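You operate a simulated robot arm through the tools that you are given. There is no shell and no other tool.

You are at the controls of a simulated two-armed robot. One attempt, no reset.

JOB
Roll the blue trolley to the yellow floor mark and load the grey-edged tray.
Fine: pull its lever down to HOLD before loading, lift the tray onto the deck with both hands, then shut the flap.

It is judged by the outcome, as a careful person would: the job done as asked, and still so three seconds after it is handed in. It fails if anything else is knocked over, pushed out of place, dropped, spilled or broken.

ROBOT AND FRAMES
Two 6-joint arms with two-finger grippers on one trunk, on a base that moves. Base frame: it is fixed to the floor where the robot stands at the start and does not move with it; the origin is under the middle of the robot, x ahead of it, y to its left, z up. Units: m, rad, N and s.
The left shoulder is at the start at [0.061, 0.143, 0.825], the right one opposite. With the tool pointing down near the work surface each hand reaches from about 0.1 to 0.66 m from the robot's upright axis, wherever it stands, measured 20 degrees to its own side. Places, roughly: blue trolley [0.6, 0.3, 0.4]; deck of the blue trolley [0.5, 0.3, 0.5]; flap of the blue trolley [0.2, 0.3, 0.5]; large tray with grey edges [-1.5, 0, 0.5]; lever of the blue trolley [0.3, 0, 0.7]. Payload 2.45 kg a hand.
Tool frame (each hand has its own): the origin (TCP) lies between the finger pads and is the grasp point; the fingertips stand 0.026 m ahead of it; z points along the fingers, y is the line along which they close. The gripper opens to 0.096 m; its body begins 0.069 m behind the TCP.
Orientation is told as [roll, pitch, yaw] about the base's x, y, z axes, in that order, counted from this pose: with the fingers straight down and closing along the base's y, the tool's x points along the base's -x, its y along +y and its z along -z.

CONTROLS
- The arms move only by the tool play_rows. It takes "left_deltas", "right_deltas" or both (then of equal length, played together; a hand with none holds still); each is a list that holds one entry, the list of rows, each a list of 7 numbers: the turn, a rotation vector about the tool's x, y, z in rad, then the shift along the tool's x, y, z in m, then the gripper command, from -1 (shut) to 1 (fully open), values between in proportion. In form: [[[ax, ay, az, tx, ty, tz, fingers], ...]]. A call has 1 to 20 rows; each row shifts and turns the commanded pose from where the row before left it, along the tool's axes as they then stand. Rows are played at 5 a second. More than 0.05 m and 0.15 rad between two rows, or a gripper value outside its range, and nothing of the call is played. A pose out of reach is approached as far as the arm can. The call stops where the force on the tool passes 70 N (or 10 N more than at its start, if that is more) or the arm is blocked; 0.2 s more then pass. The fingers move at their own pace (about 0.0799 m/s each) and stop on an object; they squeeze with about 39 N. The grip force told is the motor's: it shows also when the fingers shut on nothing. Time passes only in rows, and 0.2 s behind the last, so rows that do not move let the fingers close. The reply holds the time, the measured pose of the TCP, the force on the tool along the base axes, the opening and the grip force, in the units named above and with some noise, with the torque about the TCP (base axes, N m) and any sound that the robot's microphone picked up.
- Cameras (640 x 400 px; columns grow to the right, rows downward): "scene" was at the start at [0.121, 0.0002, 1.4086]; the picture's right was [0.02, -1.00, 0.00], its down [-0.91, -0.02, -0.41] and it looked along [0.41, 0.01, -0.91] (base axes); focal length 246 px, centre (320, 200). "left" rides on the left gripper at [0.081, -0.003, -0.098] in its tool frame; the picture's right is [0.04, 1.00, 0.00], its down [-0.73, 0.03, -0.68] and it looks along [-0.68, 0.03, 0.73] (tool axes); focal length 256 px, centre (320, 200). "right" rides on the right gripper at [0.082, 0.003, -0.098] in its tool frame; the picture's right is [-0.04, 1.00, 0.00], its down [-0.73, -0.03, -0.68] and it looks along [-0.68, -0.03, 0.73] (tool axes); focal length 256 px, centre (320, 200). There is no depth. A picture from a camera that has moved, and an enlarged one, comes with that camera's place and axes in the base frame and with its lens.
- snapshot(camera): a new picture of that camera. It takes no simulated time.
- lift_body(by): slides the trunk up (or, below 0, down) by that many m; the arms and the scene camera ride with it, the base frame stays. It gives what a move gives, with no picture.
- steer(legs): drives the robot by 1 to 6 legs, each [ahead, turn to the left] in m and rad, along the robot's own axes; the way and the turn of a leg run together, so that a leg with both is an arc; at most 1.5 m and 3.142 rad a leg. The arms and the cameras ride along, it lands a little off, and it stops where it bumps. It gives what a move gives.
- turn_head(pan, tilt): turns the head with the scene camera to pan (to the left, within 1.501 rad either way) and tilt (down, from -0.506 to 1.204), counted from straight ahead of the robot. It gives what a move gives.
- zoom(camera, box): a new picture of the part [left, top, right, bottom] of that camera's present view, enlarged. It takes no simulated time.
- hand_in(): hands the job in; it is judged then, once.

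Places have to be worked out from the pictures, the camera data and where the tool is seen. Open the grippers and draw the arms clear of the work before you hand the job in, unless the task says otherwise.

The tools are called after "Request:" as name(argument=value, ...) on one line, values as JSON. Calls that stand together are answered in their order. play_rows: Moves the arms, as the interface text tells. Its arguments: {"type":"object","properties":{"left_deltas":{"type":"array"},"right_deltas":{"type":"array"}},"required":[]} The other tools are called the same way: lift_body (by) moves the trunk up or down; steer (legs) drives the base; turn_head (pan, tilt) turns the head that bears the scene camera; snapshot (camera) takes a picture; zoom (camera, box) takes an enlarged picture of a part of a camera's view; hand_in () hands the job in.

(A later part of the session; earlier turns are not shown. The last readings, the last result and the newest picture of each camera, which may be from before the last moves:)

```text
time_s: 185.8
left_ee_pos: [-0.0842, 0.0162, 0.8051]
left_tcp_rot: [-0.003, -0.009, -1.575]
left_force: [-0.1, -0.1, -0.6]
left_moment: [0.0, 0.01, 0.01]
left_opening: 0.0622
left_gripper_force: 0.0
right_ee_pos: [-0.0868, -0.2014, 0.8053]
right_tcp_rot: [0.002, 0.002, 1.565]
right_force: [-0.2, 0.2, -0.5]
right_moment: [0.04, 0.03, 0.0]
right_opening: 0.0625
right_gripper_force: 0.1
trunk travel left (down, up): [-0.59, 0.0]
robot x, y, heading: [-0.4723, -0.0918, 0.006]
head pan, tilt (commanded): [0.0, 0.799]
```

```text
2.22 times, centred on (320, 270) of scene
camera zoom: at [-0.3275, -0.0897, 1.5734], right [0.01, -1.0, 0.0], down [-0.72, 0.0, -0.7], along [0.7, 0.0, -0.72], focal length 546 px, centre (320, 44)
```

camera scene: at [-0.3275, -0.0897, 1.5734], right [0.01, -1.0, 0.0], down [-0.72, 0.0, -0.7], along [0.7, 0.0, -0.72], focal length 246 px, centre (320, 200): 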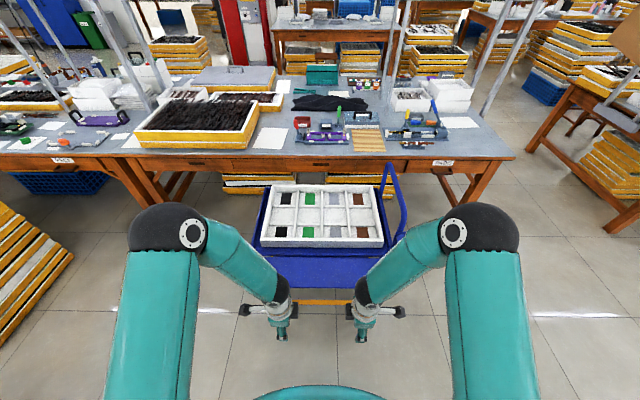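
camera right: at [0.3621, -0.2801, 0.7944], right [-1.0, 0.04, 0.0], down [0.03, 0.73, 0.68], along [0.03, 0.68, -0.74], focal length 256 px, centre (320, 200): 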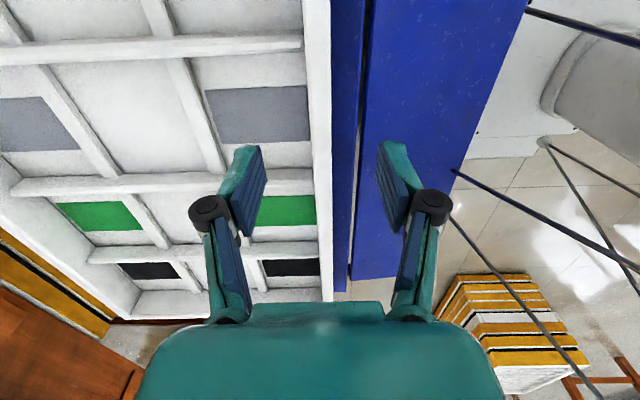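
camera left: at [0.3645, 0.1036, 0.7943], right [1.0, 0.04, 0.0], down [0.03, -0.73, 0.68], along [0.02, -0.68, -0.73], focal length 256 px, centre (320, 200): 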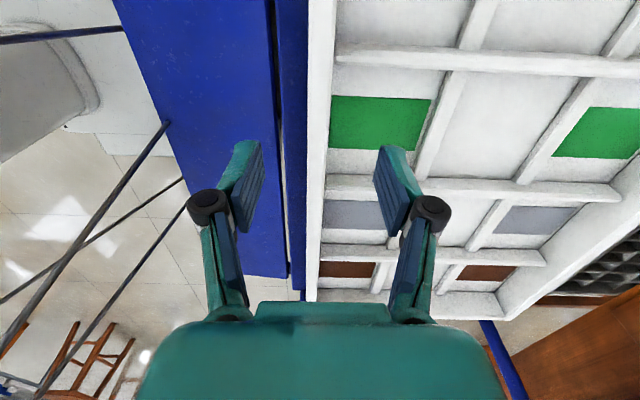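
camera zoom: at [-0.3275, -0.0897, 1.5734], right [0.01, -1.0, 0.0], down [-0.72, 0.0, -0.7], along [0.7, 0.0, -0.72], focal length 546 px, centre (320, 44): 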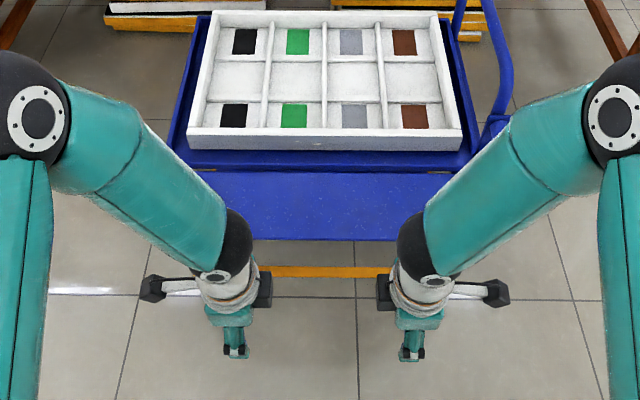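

The tray is well centred in the deck. I lower the trunk 0.25 m, then rotate the right hand back (yaw to 0), close its fingers, and move the left hand out of the way.

Request:
lift_body(by=-0.25)

Request:
play_rows(left_deltas=[[[0, 0, 0, 0.03, 0, -0.02, 0.3], [0, 0, 0, 0.03, 0, -0.02, 0.3], [0, 0, 0, 0.03, 0, -0.02, 0.3], [0, 0, 0, 0.03, 0, -0.02, 0.3], [0, 0, 0, 0.03, 0, -0.02, 0.3], [0, 0, 0, 0.03, 0, -0.02, 0.3], [0, 0, 0, 0, 0, 0, 0.3], [0, 0, 0, 0, 0, 0, 0.3], [0, 0, 0, 0, 0, 0, 0.3], [0, 0, 0, 0, 0, 0, 0.3], [0, 0, 0, 0, 0, 0, 0.3], [0, 0, 0, 0, 0, 0, 0.3]]], right_deltas=[[[0, 0, 0.1425, 0, 0, 0, 0], [0, 0, 0.1425, 0, 0, 0, -1], [0, 0, 0.1425, 0, 0, 0, -1], [0, 0, 0.1425, 0, 0, 0, -1], [0, 0, 0.1425, 0, 0, 0, -1], [0, 0, 0.1425, 0, 0, 0, -1], [0, 0, 0.1425, 0, 0, 0, -1], [0, 0, 0.1425, 0, 0, 0, -1], [0, 0, 0.1425, 0, 0, 0, -1], [0, 0, 0.1425, 0, 0, 0, -1], [0, 0, 0.1425, 0, 0, 0, -1], [0, 0, 0, 0, 0, 0, -1]]])

Request:
snapshot(camera="scene")

Request:
snapshot(camera="right")

```text
time_s: 188.4
left_ee_pos: [-0.0836, 0.0172, 0.5581]
left_tcp_rot: [-0.003, -0.006, -1.572]
left_force: [0.3, -0.2, -0.9]
left_moment: [0.01, 0.0, 0.0]
left_opening: 0.0623
left_gripper_force: 0.1
right_ee_pos: [-0.0862, -0.202, 0.557]
right_tcp_rot: [0.002, 0.0, 1.566]
right_force: [0.8, 0.1, -0.1]
right_moment: [0.03, -0.01, -0.01]
right_opening: 0.0622
right_gripper_force: 0.1
trunk travel left (down, up): [-0.34, 0.25]
robot x, y, heading: [-0.4665, -0.0937, 0.007]
head pan, tilt (commanded): [0.0, 0.799]
```

```text
time_s: 191.0
left_ee_pos: [-0.0836, 0.197, 0.6778]
left_tcp_rot: [-0.002, -0.008, -1.574]
left_force: [-0.4, 0.3, 0.8]
left_moment: [-0.01, 0.04, -0.03]
left_opening: 0.0625
left_gripper_force: 0.1
right_ee_pos: [-0.0872, -0.2021, 0.556]
right_tcp_rot: [-0.003, 0.001, -0.003]
right_force: [-0.1, -0.4, -0.2]
right_moment: [0.04, 0.01, -0.05]
right_opening: 0.0
right_gripper_force: 28.1
trunk travel left (down, up): [-0.34, 0.25]
robot x, y, heading: [-0.4707, -0.0924, 0.007]
head pan, tilt (commanded): [0.0, 0.799]
```

```text
taken
camera scene: at [-0.3266, -0.0897, 1.3233], right [0.01, -1.0, 0.0], down [-0.72, 0.0, -0.7], along [0.7, 0.0, -0.72], focal length 246 px, centre (320, 200)
```

scene: 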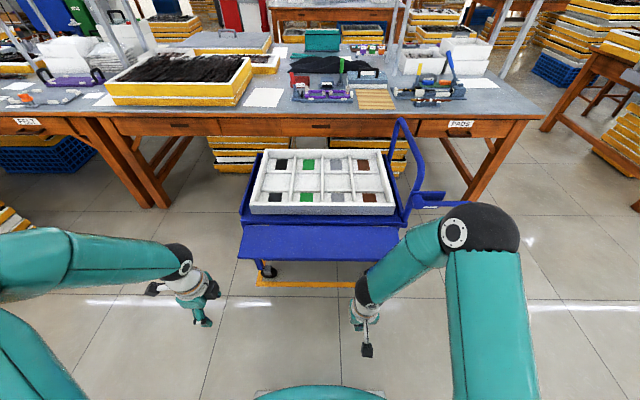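

```text
taken
camera right: at [-0.168, -0.198, 0.6542], right [0.04, 1.0, 0.0], down [0.73, -0.03, 0.68], along [0.68, -0.03, -0.73], focal length 256 px, centre (320, 200)
```

right: 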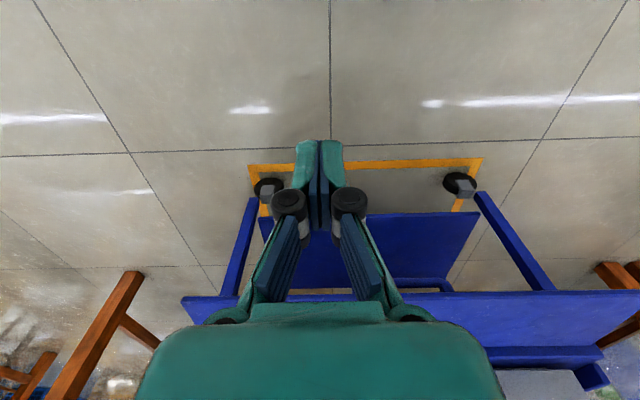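

Good view: feet are in the mark and the lower shelf is visible. Now I move the right hand forward toward the flap's middle (y≈-0.11, x≈0.09) still pointing down, and then lower the trunk 0.2 m.

Request:
play_rows(right_deltas=[[[0, 0, 0, -0.0221, 0.0115, 0, -1], [0, 0, 0, -0.0221, 0.0115, 0, -1], [0, 0, 0, -0.0221, 0.0115, 0, -1], [0, 0, 0, -0.0221, 0.0115, 0, -1], [0, 0, 0, -0.0221, 0.0115, 0, -1], [0, 0, 0, -0.0221, 0.0115, 0, -1], [0, 0, 0, -0.0221, 0.0115, 0, -1], [0, 0, 0, -0.0221, 0.0115, 0, -1], [0, 0, 0, 0, 0, 0, -1]]])

Request:
lift_body(by=-0.2)

Request:
snapshot(camera="scene")

```text
time_s: 193.0
left_ee_pos: [-0.083, 0.1972, 0.6784]
left_tcp_rot: [-0.001, -0.005, -1.574]
left_force: [0.3, -0.8, 0.6]
left_moment: [0.01, -0.01, -0.01]
left_opening: 0.0624
left_gripper_force: 0.1
right_ee_pos: [0.0906, -0.1101, 0.5565]
right_tcp_rot: [-0.002, 0.002, -0.002]
right_force: [-0.9, 0.2, -0.2]
right_moment: [0.02, 0.02, -0.01]
right_opening: 0.0002
right_gripper_force: 28.6
trunk travel left (down, up): [-0.34, 0.25]
robot x, y, heading: [-0.4663, -0.0857, 0.005]
head pan, tilt (commanded): [0.0, 0.799]
```

```text
time_s: 195.2
left_ee_pos: [-0.0828, 0.1982, 0.4774]
left_tcp_rot: [-0.003, -0.008, -1.576]
left_force: [-0.7, 0.1, -0.1]
left_moment: [0.0, 0.01, 0.0]
left_opening: 0.0622
left_gripper_force: 0.0
right_ee_pos: [0.0894, -0.1118, 0.3554]
right_tcp_rot: [-0.001, 0.002, -0.002]
right_force: [0.3, 0.3, 0.5]
right_moment: [0.02, -0.01, -0.01]
right_opening: 0.0001
right_gripper_force: 28.1
trunk travel left (down, up): [-0.14, 0.45]
robot x, y, heading: [-0.4675, -0.0885, 0.011]
head pan, tilt (commanded): [0.0, 0.799]
```

```text
taken
camera scene: at [-0.3266, -0.0897, 1.1234], right [0.01, -1.0, 0.0], down [-0.72, 0.0, -0.7], along [0.7, 0.0, -0.72], focal length 246 px, centre (320, 200)
```

scene: 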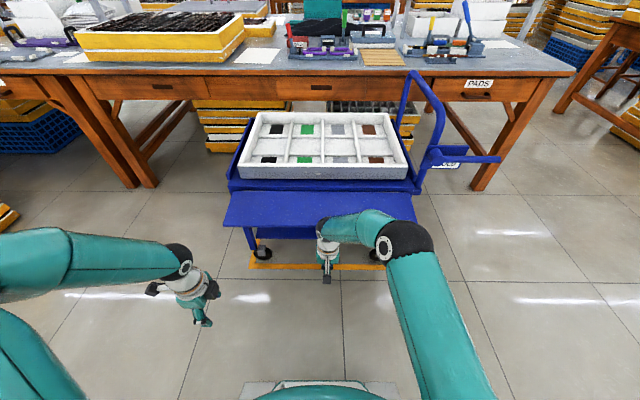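

Now I pitch the right hand up to point forward (horizontal), rotating about its tool point in small steps.

Request:
play_rows(right_deltas=[[[0, -0.1428, 0, 0, 0, 0, -1], [0, -0.1428, 0, 0, 0, 0, -1], [0, -0.1428, 0, 0, 0, 0, -1], [0, -0.1428, 0, 0, 0, 0, -1], [0, -0.1428, 0, 0, 0, 0, -1], [0, -0.1428, 0, 0, 0, 0, -1], [0, 0, 0, 0, 0, 0, -1]]])

Request:
snapshot(camera="scene")

```text
time_s: 196.8
left_ee_pos: [-0.0831, 0.1974, 0.4767]
left_tcp_rot: [-0.002, -0.006, -1.573]
left_force: [0.6, 0.3, -0.2]
left_moment: [0.0, 0.0, 0.02]
left_opening: 0.0623
left_gripper_force: 0.1
right_ee_pos: [0.0904, -0.1119, 0.3559]
right_tcp_rot: [-0.002, -0.856, 0.0]
right_force: [0.0, -0.5, 0.1]
right_moment: [-0.01, 0.0, 0.0]
right_opening: 0.0001
right_gripper_force: 28.7
trunk travel left (down, up): [-0.14, 0.45]
robot x, y, heading: [-0.4655, -0.09, 0.002]
head pan, tilt (commanded): [0.0, 0.799]
```

```text
taken
camera scene: at [-0.3266, -0.0896, 1.1233], right [0.01, -1.0, 0.0], down [-0.72, 0.0, -0.7], along [0.7, 0.0, -0.72], focal length 246 px, centre (320, 200)
```

scene: 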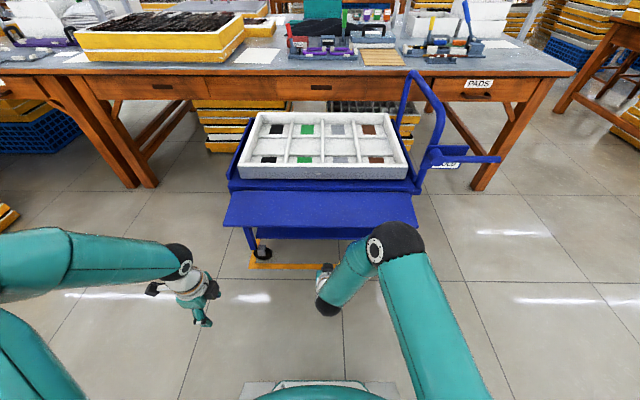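

Pitch is -0.86 rad, no conflicts. I continue to horizontal.

Request:
play_rows(right_deltas=[[[0, -0.1428, 0, 0, 0, 0, -1], [0, -0.1428, 0, 0, 0, 0, -1], [0, -0.1428, 0, 0, 0, 0, -1], [0, -0.1428, 0, 0, 0, 0, -1], [0, -0.1428, 0, 0, 0, 0, -1], [0, 0, 0, 0, 0, 0, -1]]])

Request:
snapshot(camera="scene")

Request:
snapshot(camera="right")

Request:
snapshot(camera="left")

```text
time_s: 198.2
left_ee_pos: [-0.0833, 0.1972, 0.477]
left_tcp_rot: [-0.002, -0.005, -1.575]
left_force: [-0.6, -0.1, -1.0]
left_moment: [0.04, 0.02, -0.02]
left_opening: 0.0624
left_gripper_force: 0.0
right_ee_pos: [0.0848, -0.0989, 0.36]
right_tcp_rot: [-0.685, -1.569, 0.679]
right_force: [0.4, 0.0, -1.0]
right_moment: [-0.01, 0.0, 0.01]
right_opening: 0.0001
right_gripper_force: 28.2
right hand out of reach, approached as far as the arm can: row 5
trunk travel left (down, up): [-0.14, 0.45]
robot x, y, heading: [-0.4707, -0.09, 0.0]
head pan, tilt (commanded): [0.0, 0.799]
```

```text
taken
camera scene: at [-0.3266, -0.0896, 1.1233], right [0.01, -1.0, 0.0], down [-0.72, 0.0, -0.7], along [0.7, 0.0, -0.72], focal length 246 px, centre (320, 200)
```

scene: 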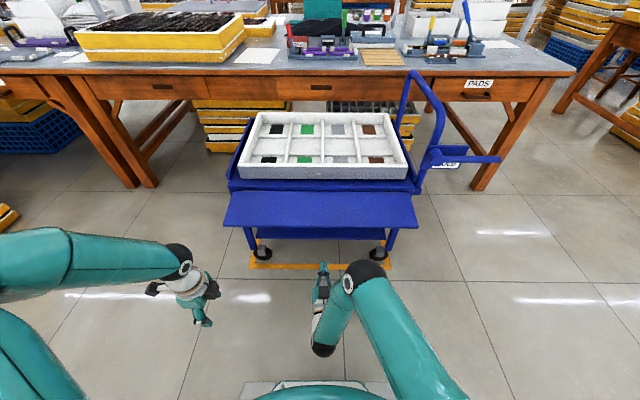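

```text
taken
camera right: at [-0.0123, -0.0948, 0.2779], right [0.01, 1.0, 0.04], down [-0.68, -0.02, 0.73], along [0.73, -0.03, 0.68], focal length 256 px, centre (320, 200)
```

right: 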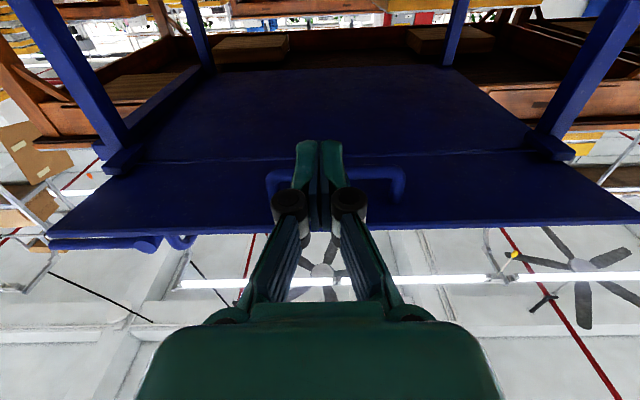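

```text
taken
camera left: at [-0.0861, 0.2806, 0.5749], right [1.0, 0.04, 0.0], down [0.03, -0.73, 0.68], along [0.02, -0.68, -0.73], focal length 256 px, centre (320, 200)
```

left: 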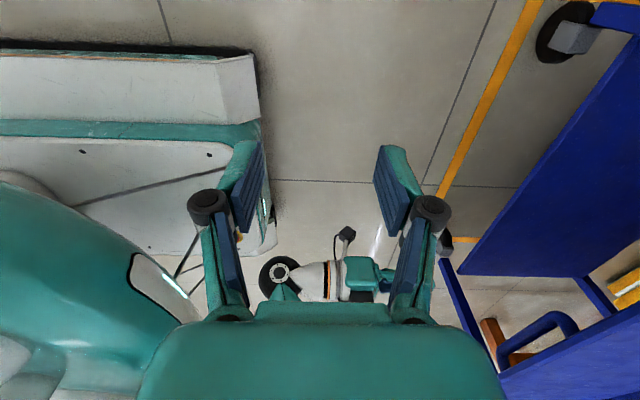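

The hand camera (looking up) shows the flap's underside with a pull handle in its middle (y≈-0.17 to 0). The flap is nearly horizontal: hinge ≈(0.322, 0.50), free edge ≈(0.175, 0.487). I'll shift the hand to y≈-0.24 (beside the handle), raise a bit and slide under the flap.

Request:
play_rows(right_deltas=[[[0, 0, 0, 0, -0.035, 0, -1], [0, 0, 0, 0, -0.035, 0, -1], [0, 0, 0, 0, -0.035, 0, -1], [0, 0, 0, 0, -0.035, 0, -1], [0, 0, 0, -0.025, 0, 0, -1], [0, 0, 0, -0.025, 0, 0, -1], [0, 0, 0, 0, 0, 0, -1]]])

Request:
snapshot(camera="right")

Request:
snapshot(camera="left")

Request:
snapshot(camera="scene")

```text
time_s: 199.8
left_ee_pos: [-0.083, 0.1969, 0.4782]
left_tcp_rot: [-0.003, -0.006, -1.576]
left_force: [-0.1, 0.7, -0.3]
left_moment: [0.0, -0.01, 0.03]
left_opening: 0.0624
left_gripper_force: 0.1
right_ee_pos: [0.048, -0.1329, 0.4496]
right_tcp_rot: [-0.841, -1.57, 0.841]
right_force: [0.3, 0.6, -0.3]
right_moment: [-0.04, 0.0, -0.01]
right_opening: 0.0002
right_gripper_force: 27.6
right hand out of reach, approached as far as the arm can: row 1, 2, 3, 4
trunk travel left (down, up): [-0.14, 0.45]
robot x, y, heading: [-0.4685, -0.0877, 0.003]
head pan, tilt (commanded): [0.0, 0.799]
```

```text
taken
camera right: at [-0.05, -0.1285, 0.3692], right [0.0, 1.0, 0.04], down [-0.68, -0.03, 0.73], along [0.74, -0.03, 0.68], focal length 256 px, centre (320, 200)
```

right: 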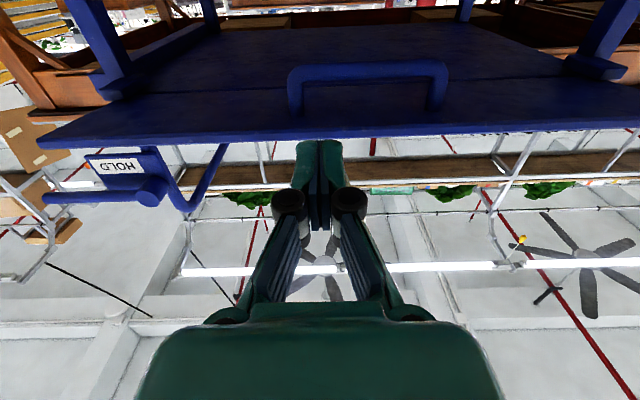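

```text
taken
camera left: at [-0.0862, 0.2806, 0.575], right [1.0, 0.04, 0.0], down [0.03, -0.73, 0.68], along [0.02, -0.68, -0.73], focal length 256 px, centre (320, 200)
```

left: 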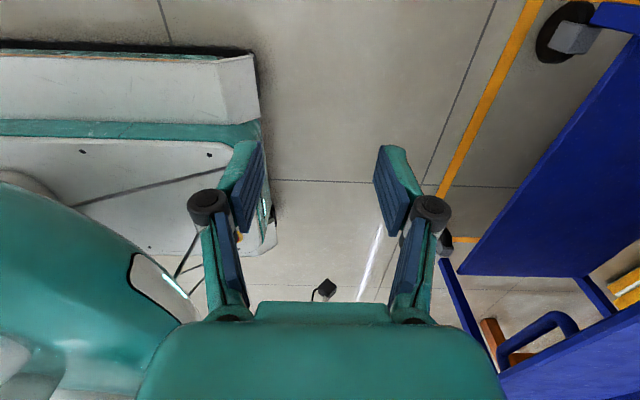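

```text
taken
camera scene: at [-0.3267, -0.0897, 1.1233], right [0.01, -1.0, 0.0], down [-0.72, 0.0, -0.7], along [0.7, 0.0, -0.72], focal length 246 px, centre (320, 200)
```

scene: 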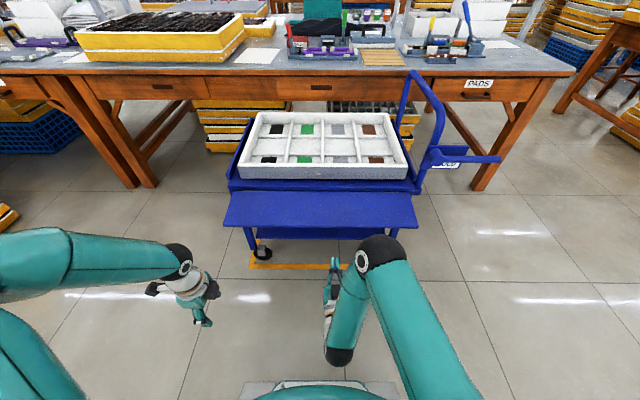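

The hand is too close to the shoulder for that lateral move. I'll back the robot 0.12 m, then extend the hand forward relative to the body before shifting sideways beside the handle.

Request:
steer(legs=[[-0.12, 0]])

Request:
play_rows(right_deltas=[[[0, 0, 0, 0.01, 0, 0.03, -1], [0, 0, 0, 0.01, 0, 0.03, -1], [0, 0, 0, 0.005, 0, 0.03, -1], [0, 0, 0, 0, 0, 0.03, -1], [0, 0, 0, 0, 0, 0.03, -1], [0, 0, 0, 0, -0.03, 0, -1], [0, 0, 0, 0, -0.03, 0, -1], [0, 0, 0, 0, -0.03, 0, -1], [0, 0, 0, 0, -0.02, 0, -1], [0, 0, 0, 0, 0, 0, -1]]])

Request:
snapshot(camera="right")

Request:
snapshot(camera="scene")

```text
time_s: 201.0
left_ee_pos: [-0.2032, 0.1968, 0.4783]
left_tcp_rot: [-0.002, -0.005, -1.577]
left_force: [0.4, 0.3, 1.5]
left_moment: [0.0, 0.02, -0.03]
left_opening: 0.0625
left_gripper_force: 0.0
right_ee_pos: [-0.072, -0.1327, 0.4501]
right_tcp_rot: [-0.816, -1.569, 0.816]
right_force: [0.4, 0.7, 1.8]
right_moment: [0.01, -0.03, -0.01]
right_opening: 0.0
right_gripper_force: 28.4
trunk travel left (down, up): [-0.14, 0.45]
robot x, y, heading: [-0.5894, -0.0895, 0.009]
head pan, tilt (commanded): [0.0, 0.799]
```

```text
time_s: 203.2
left_ee_pos: [-0.2036, 0.1966, 0.4777]
left_tcp_rot: [-0.001, -0.007, -1.576]
left_force: [-0.4, 0.7, 0.2]
left_moment: [0.01, -0.01, 0.03]
left_opening: 0.0624
left_gripper_force: 0.1
right_ee_pos: [0.0431, -0.1207, 0.4708]
right_tcp_rot: [-0.209, -1.563, 0.192]
right_force: [0.1, 0.0, 0.4]
right_moment: [0.03, 0.03, -0.01]
right_opening: 0.0
right_gripper_force: 28.5
right hand out of reach, approached as far as the arm can: row 2, 3, 4, 5, 6, 7, 8, 9
trunk travel left (down, up): [-0.14, 0.45]
robot x, y, heading: [-0.5862, -0.0913, 0.004]
head pan, tilt (commanded): [0.0, 0.799]
```

```text
taken
camera right: at [-0.056, -0.1149, 0.3893], right [0.02, 1.0, 0.04], down [-0.67, -0.02, 0.74], along [0.74, -0.04, 0.67], focal length 256 px, centre (320, 200)
```

right: 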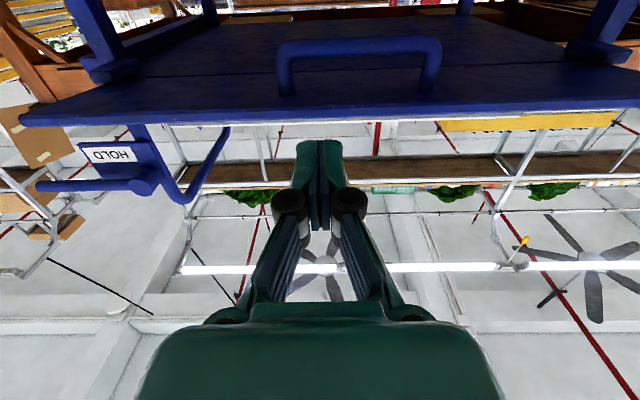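

```text
taken
camera scene: at [-0.4472, -0.0904, 1.1233], right [0.0, -1.0, 0.0], down [-0.72, 0.0, -0.7], along [0.7, 0.0, -0.72], focal length 246 px, centre (320, 200)
```

scene: 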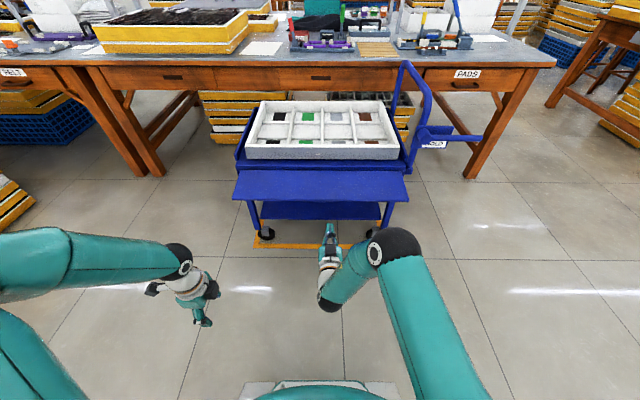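

The horizontal pointing pose is near the arm's limits. A pitch of about -1.0 rad should do: fingers slanting forward-down can hook under the free edge. I rotate back to that pitch and shift sideways to y≈-0.24.

Request:
play_rows(right_deltas=[[[0, 0.14, 0, 0, 0, 0, -1], [0, 0.14, 0, 0, 0, 0, -1], [0, 0.14, 0, 0, 0, 0, -1], [0, 0.14, 0, 0, 0, 0, -1], [0, 0, 0, 0, 0, 0, -1]]])

Request:
play_rows(right_deltas=[[[0, 0, 0, 0, -0.03, 0, -1], [0, 0, 0, 0, -0.03, 0, -1], [0, 0, 0, 0, -0.03, 0, -1], [0, 0, 0, 0, -0.03, 0, -1], [0, 0, 0, 0, 0, 0, -1]]])

Request:
snapshot(camera="right")

Request:
snapshot(camera="scene")

```text
time_s: 204.4
left_ee_pos: [-0.204, 0.1951, 0.4782]
left_tcp_rot: [-0.003, -0.006, -1.576]
left_force: [-0.3, -0.2, 0.1]
left_moment: [0.0, 0.01, -0.01]
left_opening: 0.0626
left_gripper_force: 0.2
right_ee_pos: [0.0427, -0.1218, 0.4718]
right_tcp_rot: [-0.004, -1.01, 0.001]
right_force: [0.3, -0.1, -0.5]
right_moment: [0.0, 0.0, 0.02]
right_opening: 0.0
right_gripper_force: 28.8
trunk travel left (down, up): [-0.14, 0.45]
robot x, y, heading: [-0.591, -0.0894, 0.002]
head pan, tilt (commanded): [0.0, 0.799]
```

```text
time_s: 205.6
left_ee_pos: [-0.2044, 0.1965, 0.4778]
left_tcp_rot: [0.0, -0.005, -1.576]
left_force: [0.2, 0.2, -0.6]
left_moment: [0.0, -0.03, 0.0]
left_opening: 0.0625
left_gripper_force: 0.1
right_ee_pos: [0.0421, -0.2414, 0.4707]
right_tcp_rot: [-0.003, -1.01, 0.002]
right_force: [0.1, -0.9, 0.2]
right_moment: [-0.02, 0.0, 0.0]
right_opening: 0.0
right_gripper_force: 28.3
trunk travel left (down, up): [-0.14, 0.45]
robot x, y, heading: [-0.5907, -0.09, 0.004]
head pan, tilt (commanded): [0.0, 0.799]
```

```text
taken
camera right: at [-0.0842, -0.2367, 0.4541], right [0.02, 1.0, 0.03], down [-0.18, -0.03, 0.98], along [0.98, -0.03, 0.18], focal length 256 px, centre (320, 200)
```

right: 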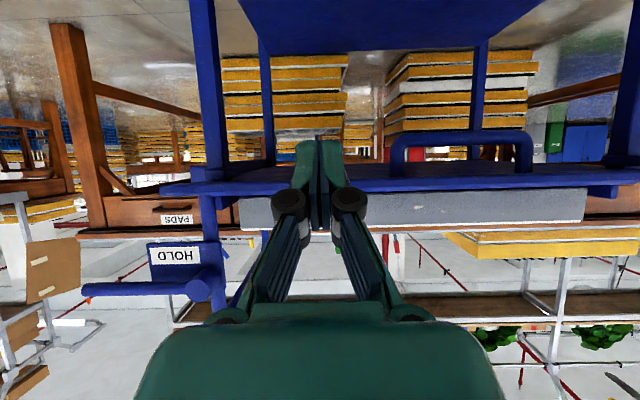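

```text
taken
camera scene: at [-0.4472, -0.0904, 1.1233], right [0.0, -1.0, 0.0], down [-0.72, 0.0, -0.7], along [0.7, 0.0, -0.72], focal length 246 px, centre (320, 200)
```

scene: 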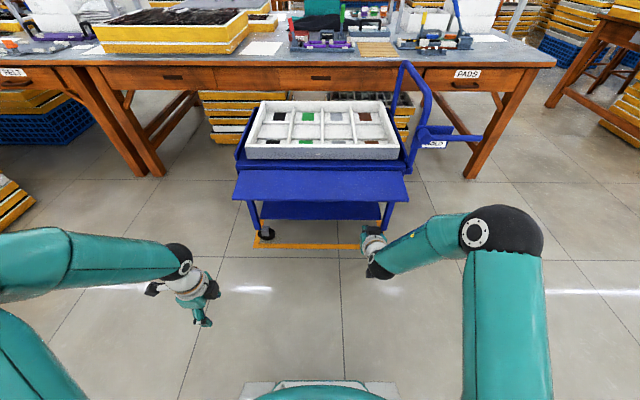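

From this camera I see the flap edge-on: underside z≈0.473, with the pull handle spanning y -0.16 to -0.01; my hand at y=-0.24 is clear of it. I first lower and retract the hand slightly, then drive 0.12 m ahead for better reach.

Request:
play_rows(right_deltas=[[[0, 0, 0, 0.025, 0, -0.002, -1], [0, 0, 0, 0.025, 0, -0.002, -1], [0, 0, 0, 0, 0, 0, -1]]])

Request:
steer(legs=[[0.12, 0]])

Request:
snapshot(camera="right")

Request:
snapshot(camera="left")

```text
time_s: 206.4
left_ee_pos: [-0.2035, 0.1953, 0.4781]
left_tcp_rot: [-0.001, -0.005, -1.577]
left_force: [-0.6, 0.1, -0.5]
left_moment: [0.03, 0.04, -0.01]
left_opening: 0.0624
left_gripper_force: 0.0
right_ee_pos: [0.0145, -0.2333, 0.4344]
right_tcp_rot: [-0.01, -1.004, 0.0]
right_force: [0.0, 0.0, -0.4]
right_moment: [0.0, -0.02, 0.01]
right_opening: 0.0
right_gripper_force: 29.1
right hand out of reach, approached as far as the arm can: row 2
trunk travel left (down, up): [-0.14, 0.45]
robot x, y, heading: [-0.587, -0.0871, 0.004]
head pan, tilt (commanded): [0.0, 0.799]
```

```text
time_s: 207.7
left_ee_pos: [-0.0844, 0.1972, 0.4777]
left_tcp_rot: [0.0, -0.006, -1.576]
left_force: [-0.1, -0.4, 0.3]
left_moment: [-0.01, -0.02, 0.01]
left_opening: 0.0624
left_gripper_force: 0.0
right_ee_pos: [0.1359, -0.2322, 0.4342]
right_tcp_rot: [-0.012, -1.005, 0.0]
right_force: [-0.3, -0.2, 0.2]
right_moment: [0.01, 0.01, -0.01]
right_opening: 0.0
right_gripper_force: 28.4
trunk travel left (down, up): [-0.14, 0.45]
robot x, y, heading: [-0.4709, -0.092, 0.009]
head pan, tilt (commanded): [0.0, 0.799]
```

```text
taken
camera right: at [0.0078, -0.228, 0.4183], right [0.03, 1.0, 0.03], down [-0.18, -0.02, 0.98], along [0.98, -0.04, 0.18], focal length 256 px, centre (320, 200)
```

right: 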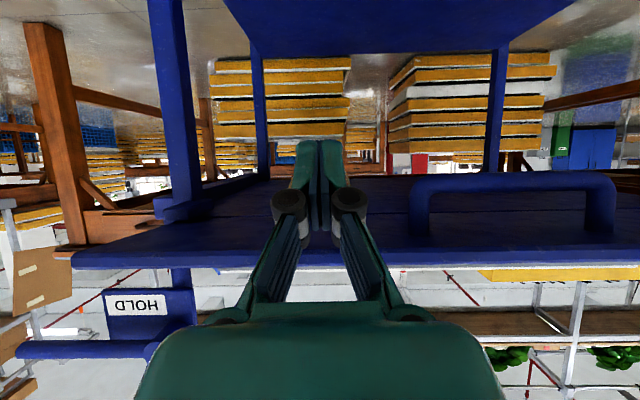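

```text
taken
camera left: at [-0.0863, 0.2802, 0.5754], right [1.0, 0.04, 0.0], down [0.03, -0.73, 0.68], along [0.02, -0.68, -0.73], focal length 256 px, centre (320, 200)
```

left: 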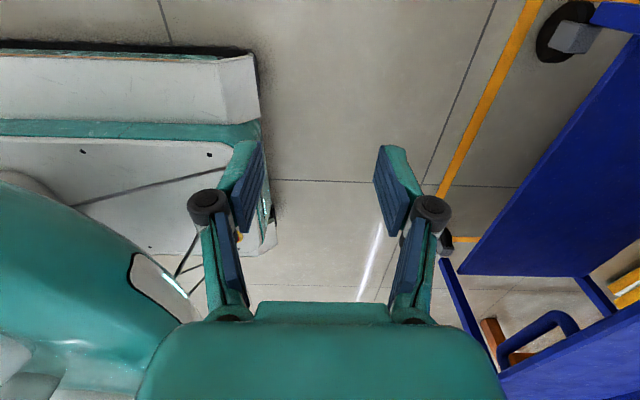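

The free edge's underside is at z≈0.484 and my fingertip is in front of and below it. I slide forward under the edge, raise to contact, and lift it the first ~15°.

Request:
play_rows(right_deltas=[[[0, 0, 0, -0.0152, 0, 0.0241, -1], [0, 0, 0, -0.0152, 0, 0.0241, -1], [0, 0, 0, 0, 0, 0, -1]]])

Request:
snapshot(camera="right")

Request:
snapshot(camera="scene")

```text
time_s: 208.5
left_ee_pos: [-0.0833, 0.1964, 0.4779]
left_tcp_rot: [-0.002, -0.005, -1.577]
left_force: [0.3, -0.1, 0.6]
left_moment: [0.02, 0.0, 0.0]
left_opening: 0.0627
left_gripper_force: 0.0
right_ee_pos: [0.1927, -0.2334, 0.4356]
right_tcp_rot: [-0.013, -1.007, 0.001]
right_force: [0.3, 0.0, 0.4]
right_moment: [-0.01, 0.01, 0.03]
right_opening: 0.0
right_gripper_force: 28.1
trunk travel left (down, up): [-0.14, 0.45]
robot x, y, heading: [-0.4686, -0.0895, 0.003]
head pan, tilt (commanded): [0.0, 0.799]
```

```text
taken
camera right: at [0.0653, -0.2283, 0.4186], right [0.03, 1.0, 0.03], down [-0.18, -0.02, 0.98], along [0.98, -0.04, 0.18], focal length 256 px, centre (320, 200)
```

right: 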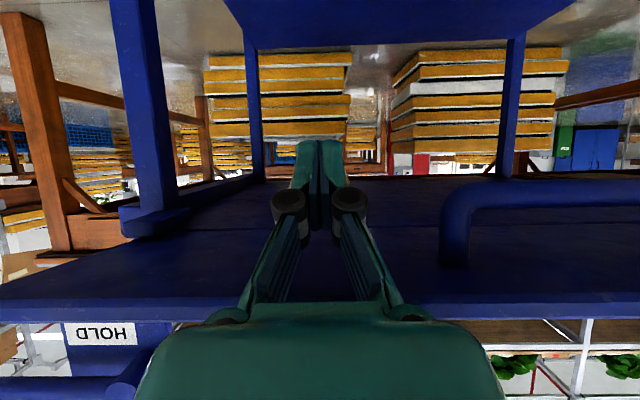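

```text
taken
camera scene: at [-0.3269, -0.0898, 1.1233], right [0.0, -1.0, 0.0], down [-0.72, 0.0, -0.7], along [0.7, 0.0, -0.72], focal length 246 px, centre (320, 200)
```

scene: 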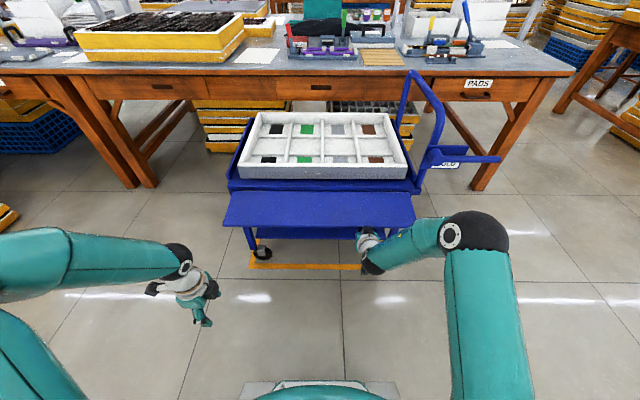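

Fingers are under the flap, clear of the handle. Now I raise to contact and start lifting the flap.

Request:
play_rows(right_deltas=[[[0, 0, 0, -0.0191, 0, -0.012, -1], [0, 0, 0, -0.0094, 0, -0.0042, -1], [0, 0, 0, -0.0094, 0, -0.0042, -1], [0, 0, 0, 0, 0, 0, -1]]])

Request:
snapshot(camera="right")

Request:
snapshot(camera="scene")

```text
time_s: 209.5
left_ee_pos: [-0.0822, 0.1974, 0.478]
left_tcp_rot: [-0.003, -0.006, -1.576]
left_force: [0.2, 0.1, -0.7]
left_moment: [-0.04, 0.02, 0.03]
left_opening: 0.0624
left_gripper_force: 0.1
right_ee_pos: [0.1937, -0.2335, 0.4786]
right_tcp_rot: [-0.011, -1.004, -0.001]
right_force: [-6.9, -1.0, -5.3]
right_moment: [0.1, -0.4, -0.07]
right_opening: 0.0
right_gripper_force: 28.7
trunk travel left (down, up): [-0.14, 0.45]
robot x, y, heading: [-0.4657, -0.0854, 0.003]
head pan, tilt (commanded): [0.0, 0.799]
```

```text
taken
camera right: at [0.0677, -0.2282, 0.4613], right [0.03, 1.0, 0.03], down [-0.18, -0.02, 0.98], along [0.98, -0.04, 0.18], focal length 256 px, centre (320, 200)
```

right: 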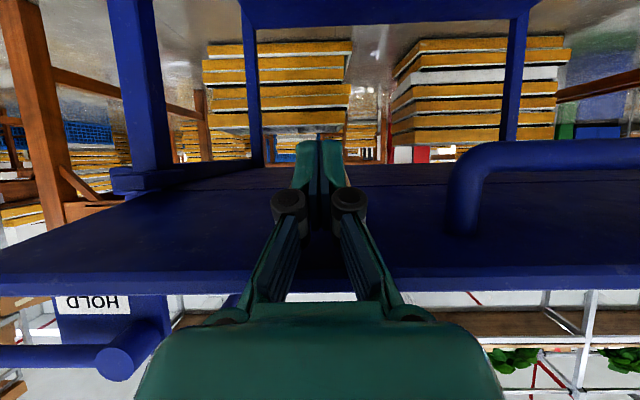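

```text
taken
camera scene: at [-0.3269, -0.09, 1.1233], right [0.0, -1.0, 0.0], down [-0.72, 0.0, -0.7], along [0.7, 0.0, -0.72], focal length 246 px, centre (320, 200)
```

scene: 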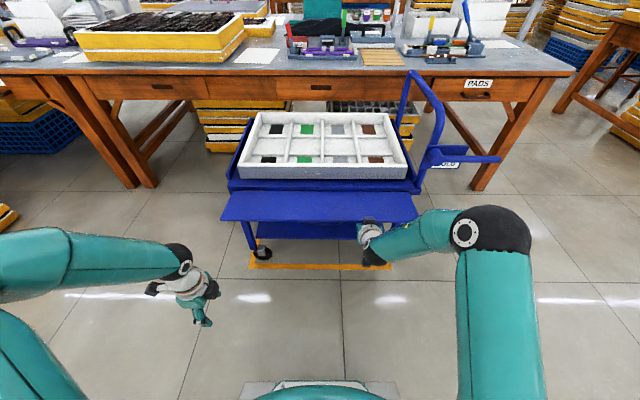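

The flap edge is now resting on my fingers (small force) and starting to rise. I continue the arc up to about 30°.

Request:
play_rows(right_deltas=[[[0, 0, 0, -0.0188, 0, -0.0059, -1], [0, 0, 0, -0.0198, 0, -0.0046, -1], [0, 0, 0, -0.0198, 0, -0.0046, -1], [0, 0, 0, 0, 0, 0, -1]]])

Request:
snapshot(camera="right")

Request:
snapshot(camera="scene")

```text
time_s: 210.5
left_ee_pos: [-0.0828, 0.1984, 0.4784]
left_tcp_rot: [-0.001, -0.004, -1.576]
left_force: [0.0, 0.2, 0.7]
left_moment: [-0.03, -0.03, 0.03]
left_opening: 0.0621
left_gripper_force: 0.0
right_ee_pos: [0.2133, -0.2333, 0.5356]
right_tcp_rot: [-0.013, -1.007, 0.0]
right_force: [-0.7, -0.2, -1.6]
right_moment: [0.0, -0.05, 0.01]
right_opening: 0.0001
right_gripper_force: 28.6
trunk travel left (down, up): [-0.14, 0.45]
robot x, y, heading: [-0.4675, -0.0876, 0.004]
head pan, tilt (commanded): [0.0, 0.799]
```

```text
taken
camera right: at [0.0874, -0.2286, 0.5198], right [0.03, 1.0, 0.03], down [-0.18, -0.02, 0.98], along [0.98, -0.04, 0.18], focal length 256 px, centre (320, 200)
```

right: 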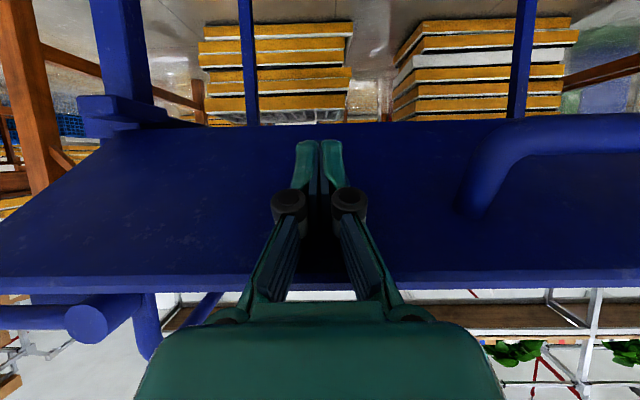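

```text
taken
camera scene: at [-0.3267, -0.0899, 1.1234], right [0.0, -1.0, 0.0], down [-0.72, 0.0, -0.7], along [0.7, 0.0, -0.72], focal length 246 px, centre (320, 200)
```

scene: 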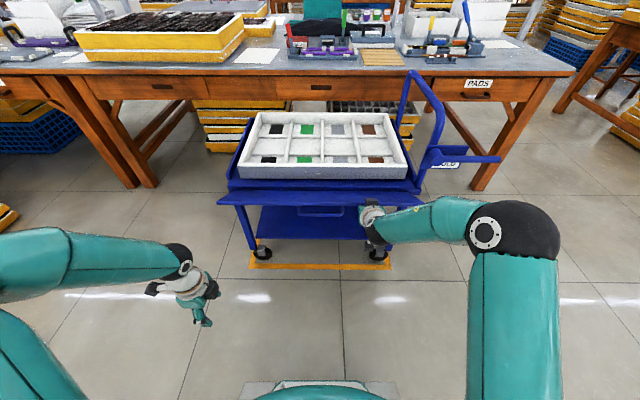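

Flap is at about 30° and lifting smoothly. I continue along the arc to around 70°.

Request:
play_rows(right_deltas=[[[0, 0, 0, -0.0144, 0, -0.0035, -1], [0, 0, 0, -0.0144, 0, -0.0035, -1], [0, 0, 0, -0.0165, 0, 0.0036, -1], [0, 0, 0, -0.0165, 0, 0.0036, -1], [0, 0, 0, 0, 0, 0, -1]]])

Request:
snapshot(camera="right")

Request:
snapshot(camera="scene")

```text
time_s: 211.7
left_ee_pos: [-0.0832, 0.1973, 0.4787]
left_tcp_rot: [-0.001, -0.005, -1.576]
left_force: [-0.6, 0.7, 0.5]
left_moment: [0.0, 0.02, 0.01]
left_opening: 0.0621
left_gripper_force: 0.0
right_ee_pos: [0.2476, -0.2334, 0.5889]
right_tcp_rot: [-0.013, -1.007, 0.001]
right_force: [-3.5, 0.1, -4.0]
right_moment: [0.01, 0.1, 0.04]
right_opening: 0.006
right_gripper_force: 28.6
trunk travel left (down, up): [-0.14, 0.45]
robot x, y, heading: [-0.4685, -0.089, 0.006]
head pan, tilt (commanded): [0.0, 0.799]
```

```text
taken
camera right: at [0.1207, -0.2282, 0.5722], right [0.03, 1.0, 0.03], down [-0.18, -0.02, 0.98], along [0.98, -0.04, 0.18], focal length 256 px, centre (320, 200)
```

right: 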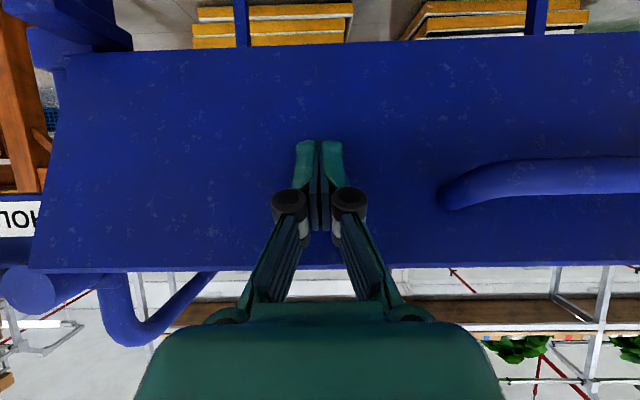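

```text
taken
camera scene: at [-0.3268, -0.0899, 1.1234], right [0.0, -1.0, 0.0], down [-0.72, 0.0, -0.7], along [0.7, 0.0, -0.72], focal length 246 px, centre (320, 200)
```

scene: 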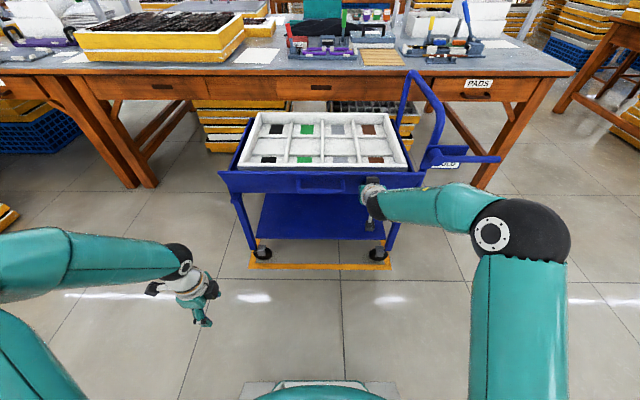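

The flap is about 65° up. I keep pushing forward along the arc toward vertical, watching the force for its stop.

Request:
play_rows(right_deltas=[[[0, 0, 0, -0.0107, 0, 0.0066, -1], [0, 0, 0, -0.0107, 0, 0.0066, -1], [0, 0, 0, -0.0072, 0, 0.0096, -1], [0, 0, 0, 0, 0, 0, -1]]])

Request:
snapshot(camera="right")

Request:
zoom(camera="scene", box=[200, 90, 460, 280])

```text
time_s: 212.7
left_ee_pos: [-0.0832, 0.1974, 0.4783]
left_tcp_rot: [-0.002, -0.006, -1.576]
left_force: [-0.3, -0.8, 0.7]
left_moment: [0.0, 0.03, 0.01]
left_opening: 0.0623
left_gripper_force: 0.0
right_ee_pos: [0.2825, -0.2323, 0.6012]
right_tcp_rot: [-0.012, -1.007, 0.0]
right_force: [-0.3, 0.7, 0.4]
right_moment: [-0.01, 0.05, -0.01]
right_opening: 0.0
right_gripper_force: 28.4
trunk travel left (down, up): [-0.14, 0.45]
robot x, y, heading: [-0.4667, -0.0899, 0.007]
head pan, tilt (commanded): [0.0, 0.799]
```

```text
taken
camera right: at [0.1552, -0.2285, 0.5837], right [0.03, 1.0, 0.03], down [-0.18, -0.02, 0.98], along [0.98, -0.04, 0.18], focal length 256 px, centre (320, 200)
```

right: 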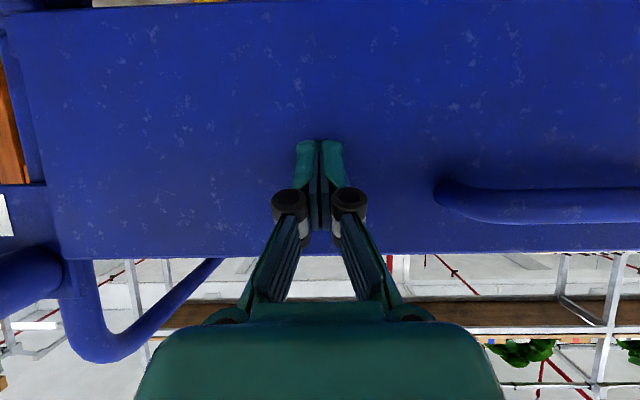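

```text
2.11 times, centred on (330, 185) of scene
camera zoom: at [-0.3269, -0.0898, 1.1233], right [0.0, -1.0, 0.0], down [-0.72, 0.0, -0.7], along [0.7, 0.0, -0.72], focal length 518 px, centre (299, 232)
```

zoom: 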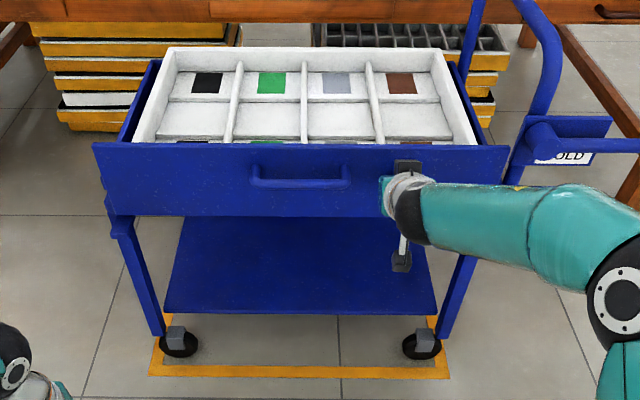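

The flap is nearly upright. I push it further toward the tray in small steps until it meets its stop or a latch.

Request:
play_rows(right_deltas=[[[0, 0, 0, -0.0032, 0, 0.0051, -1], [0, 0, 0, -0.0032, 0, 0.0051, -1], [0, 0, 0, 0, 0, 0, -1]]])

Request:
play_rows(right_deltas=[[[0, 0, 0, -0.0032, 0, 0.0051, -1], [0, 0, 0, 0, 0, 0, -1]]])

Request:
snapshot(camera="right")

Request:
zoom(camera="scene", box=[200, 90, 460, 280])

```text
time_s: 213.2
left_ee_pos: [-0.085, 0.1971, 0.4807]
left_tcp_rot: [0.002, -0.003, -1.575]
left_force: [0.4, -0.1, 0.4]
left_moment: [0.01, 0.0, 0.0]
left_opening: 0.0627
left_gripper_force: 0.2
right_ee_pos: [0.2835, -0.2337, 0.6001]
right_tcp_rot: [-0.013, -1.001, -0.001]
right_force: [-42.7, -5.3, 15.9]
right_moment: [-0.12, -0.24, -0.11]
right_opening: 0.0061
right_gripper_force: 28.0
trunk travel left (down, up): [-0.14, 0.45]
robot x, y, heading: [-0.4706, -0.0892, -0.0]
head pan, tilt (commanded): [0.0, 0.799]
stopped in row 2 (right hand): the force on the tool passed its limit at 80 N (the readings are from after the stop); the commanded pose is now the measured one
```

```text
time_s: 213.5
left_ee_pos: [-0.0861, 0.1965, 0.4814]
left_tcp_rot: [0.003, -0.005, -1.577]
left_force: [-0.6, 0.4, -0.3]
left_moment: [0.02, 0.0, 0.02]
left_opening: 0.0624
left_gripper_force: 0.1
right_ee_pos: [0.2831, -0.2334, 0.5999]
right_tcp_rot: [-0.012, -0.997, -0.004]
right_force: [-48.0, -4.9, 16.8]
right_moment: [-0.09, -0.34, -0.12]
right_opening: 0.0063
right_gripper_force: 28.4
trunk travel left (down, up): [-0.14, 0.45]
robot x, y, heading: [-0.4701, -0.0883, 0.002]
head pan, tilt (commanded): [0.0, 0.799]
stopped in row 1 (right hand): the force on the tool passed its limit at 80 N (the readings are from after the stop); the commanded pose is now the measured one
```

```text
taken
camera right: at [0.156, -0.228, 0.5849], right [0.03, 1.0, 0.03], down [-0.17, -0.02, 0.98], along [0.98, -0.04, 0.17], focal length 256 px, centre (320, 200)
```

right: 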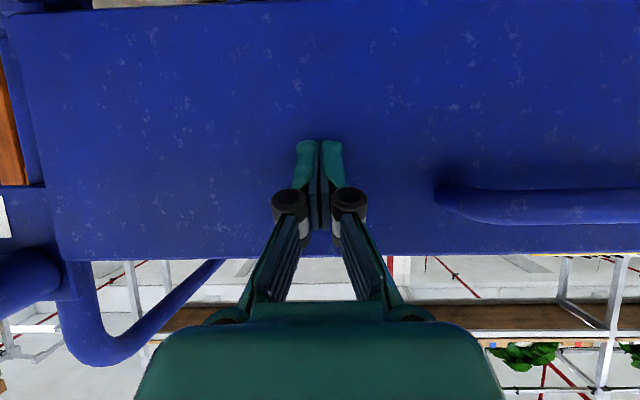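

```text
2.11 times, centred on (330, 185) of scene
camera zoom: at [-0.3333, -0.0899, 1.1242], right [0.0, -1.0, 0.0], down [-0.71, 0.0, -0.7], along [0.7, 0.0, -0.71], focal length 518 px, centre (299, 232)
```

zoom: 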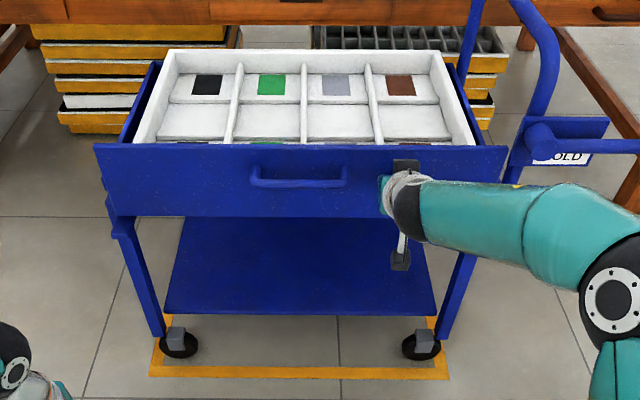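

A firm stop (80 N, no more motion) — the flap is upright against its stop. I back the hand off gently and see whether the flap stays shut.

Request:
play_rows(right_deltas=[[[0, 0, 0, 0.0026, 0, -0.0042, -1], [0, 0, 0, 0.0053, 0, -0.0085, -1], [0, 0, 0, 0, 0, 0, -1], [0, 0, 0, 0, 0, 0, -1]]])

Request:
snapshot(camera="right")

Request:
zoom(camera="scene", box=[200, 90, 460, 280])

```text
time_s: 214.5
left_ee_pos: [-0.0844, 0.1964, 0.4787]
left_tcp_rot: [0.0, -0.005, -1.577]
left_force: [-0.5, -0.1, -0.7]
left_moment: [-0.01, 0.02, -0.02]
left_opening: 0.0623
left_gripper_force: 0.1
right_ee_pos: [0.272, -0.2326, 0.5953]
right_tcp_rot: [-0.012, -0.989, -0.002]
right_force: [-0.1, 0.6, 0.2]
right_moment: [0.02, -0.01, -0.02]
right_opening: 0.0
right_gripper_force: 28.2
trunk travel left (down, up): [-0.14, 0.45]
robot x, y, heading: [-0.4695, -0.0868, 0.005]
head pan, tilt (commanded): [0.0, 0.799]
```

```text
taken
camera right: at [0.1446, -0.2279, 0.5803], right [0.03, 1.0, 0.03], down [-0.17, -0.02, 0.99], along [0.99, -0.04, 0.16], focal length 256 px, centre (320, 200)
```

right: 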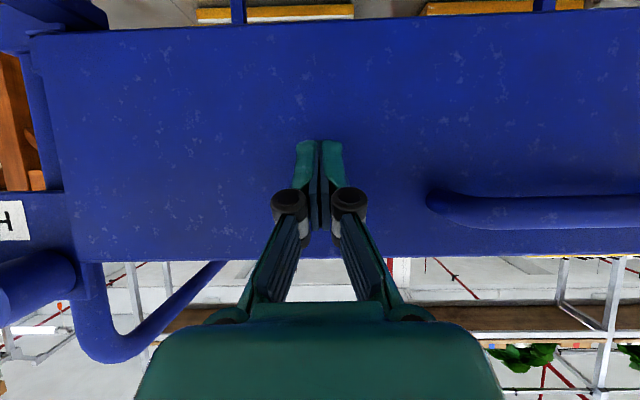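

```text
2.11 times, centred on (330, 185) of scene
camera zoom: at [-0.3275, -0.0899, 1.1233], right [0.0, -1.0, 0.0], down [-0.72, 0.0, -0.7], along [0.7, 0.0, -0.72], focal length 518 px, centre (299, 232)
```

zoom: 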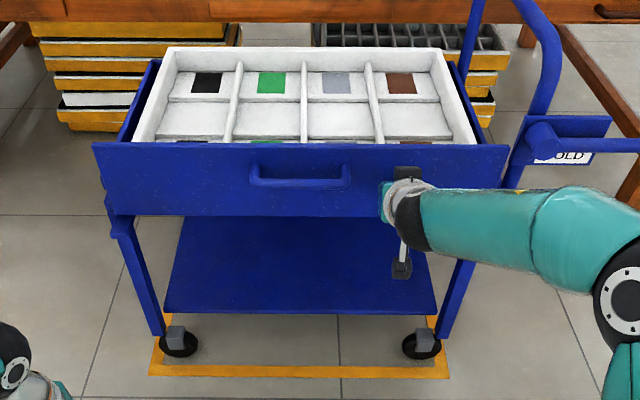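

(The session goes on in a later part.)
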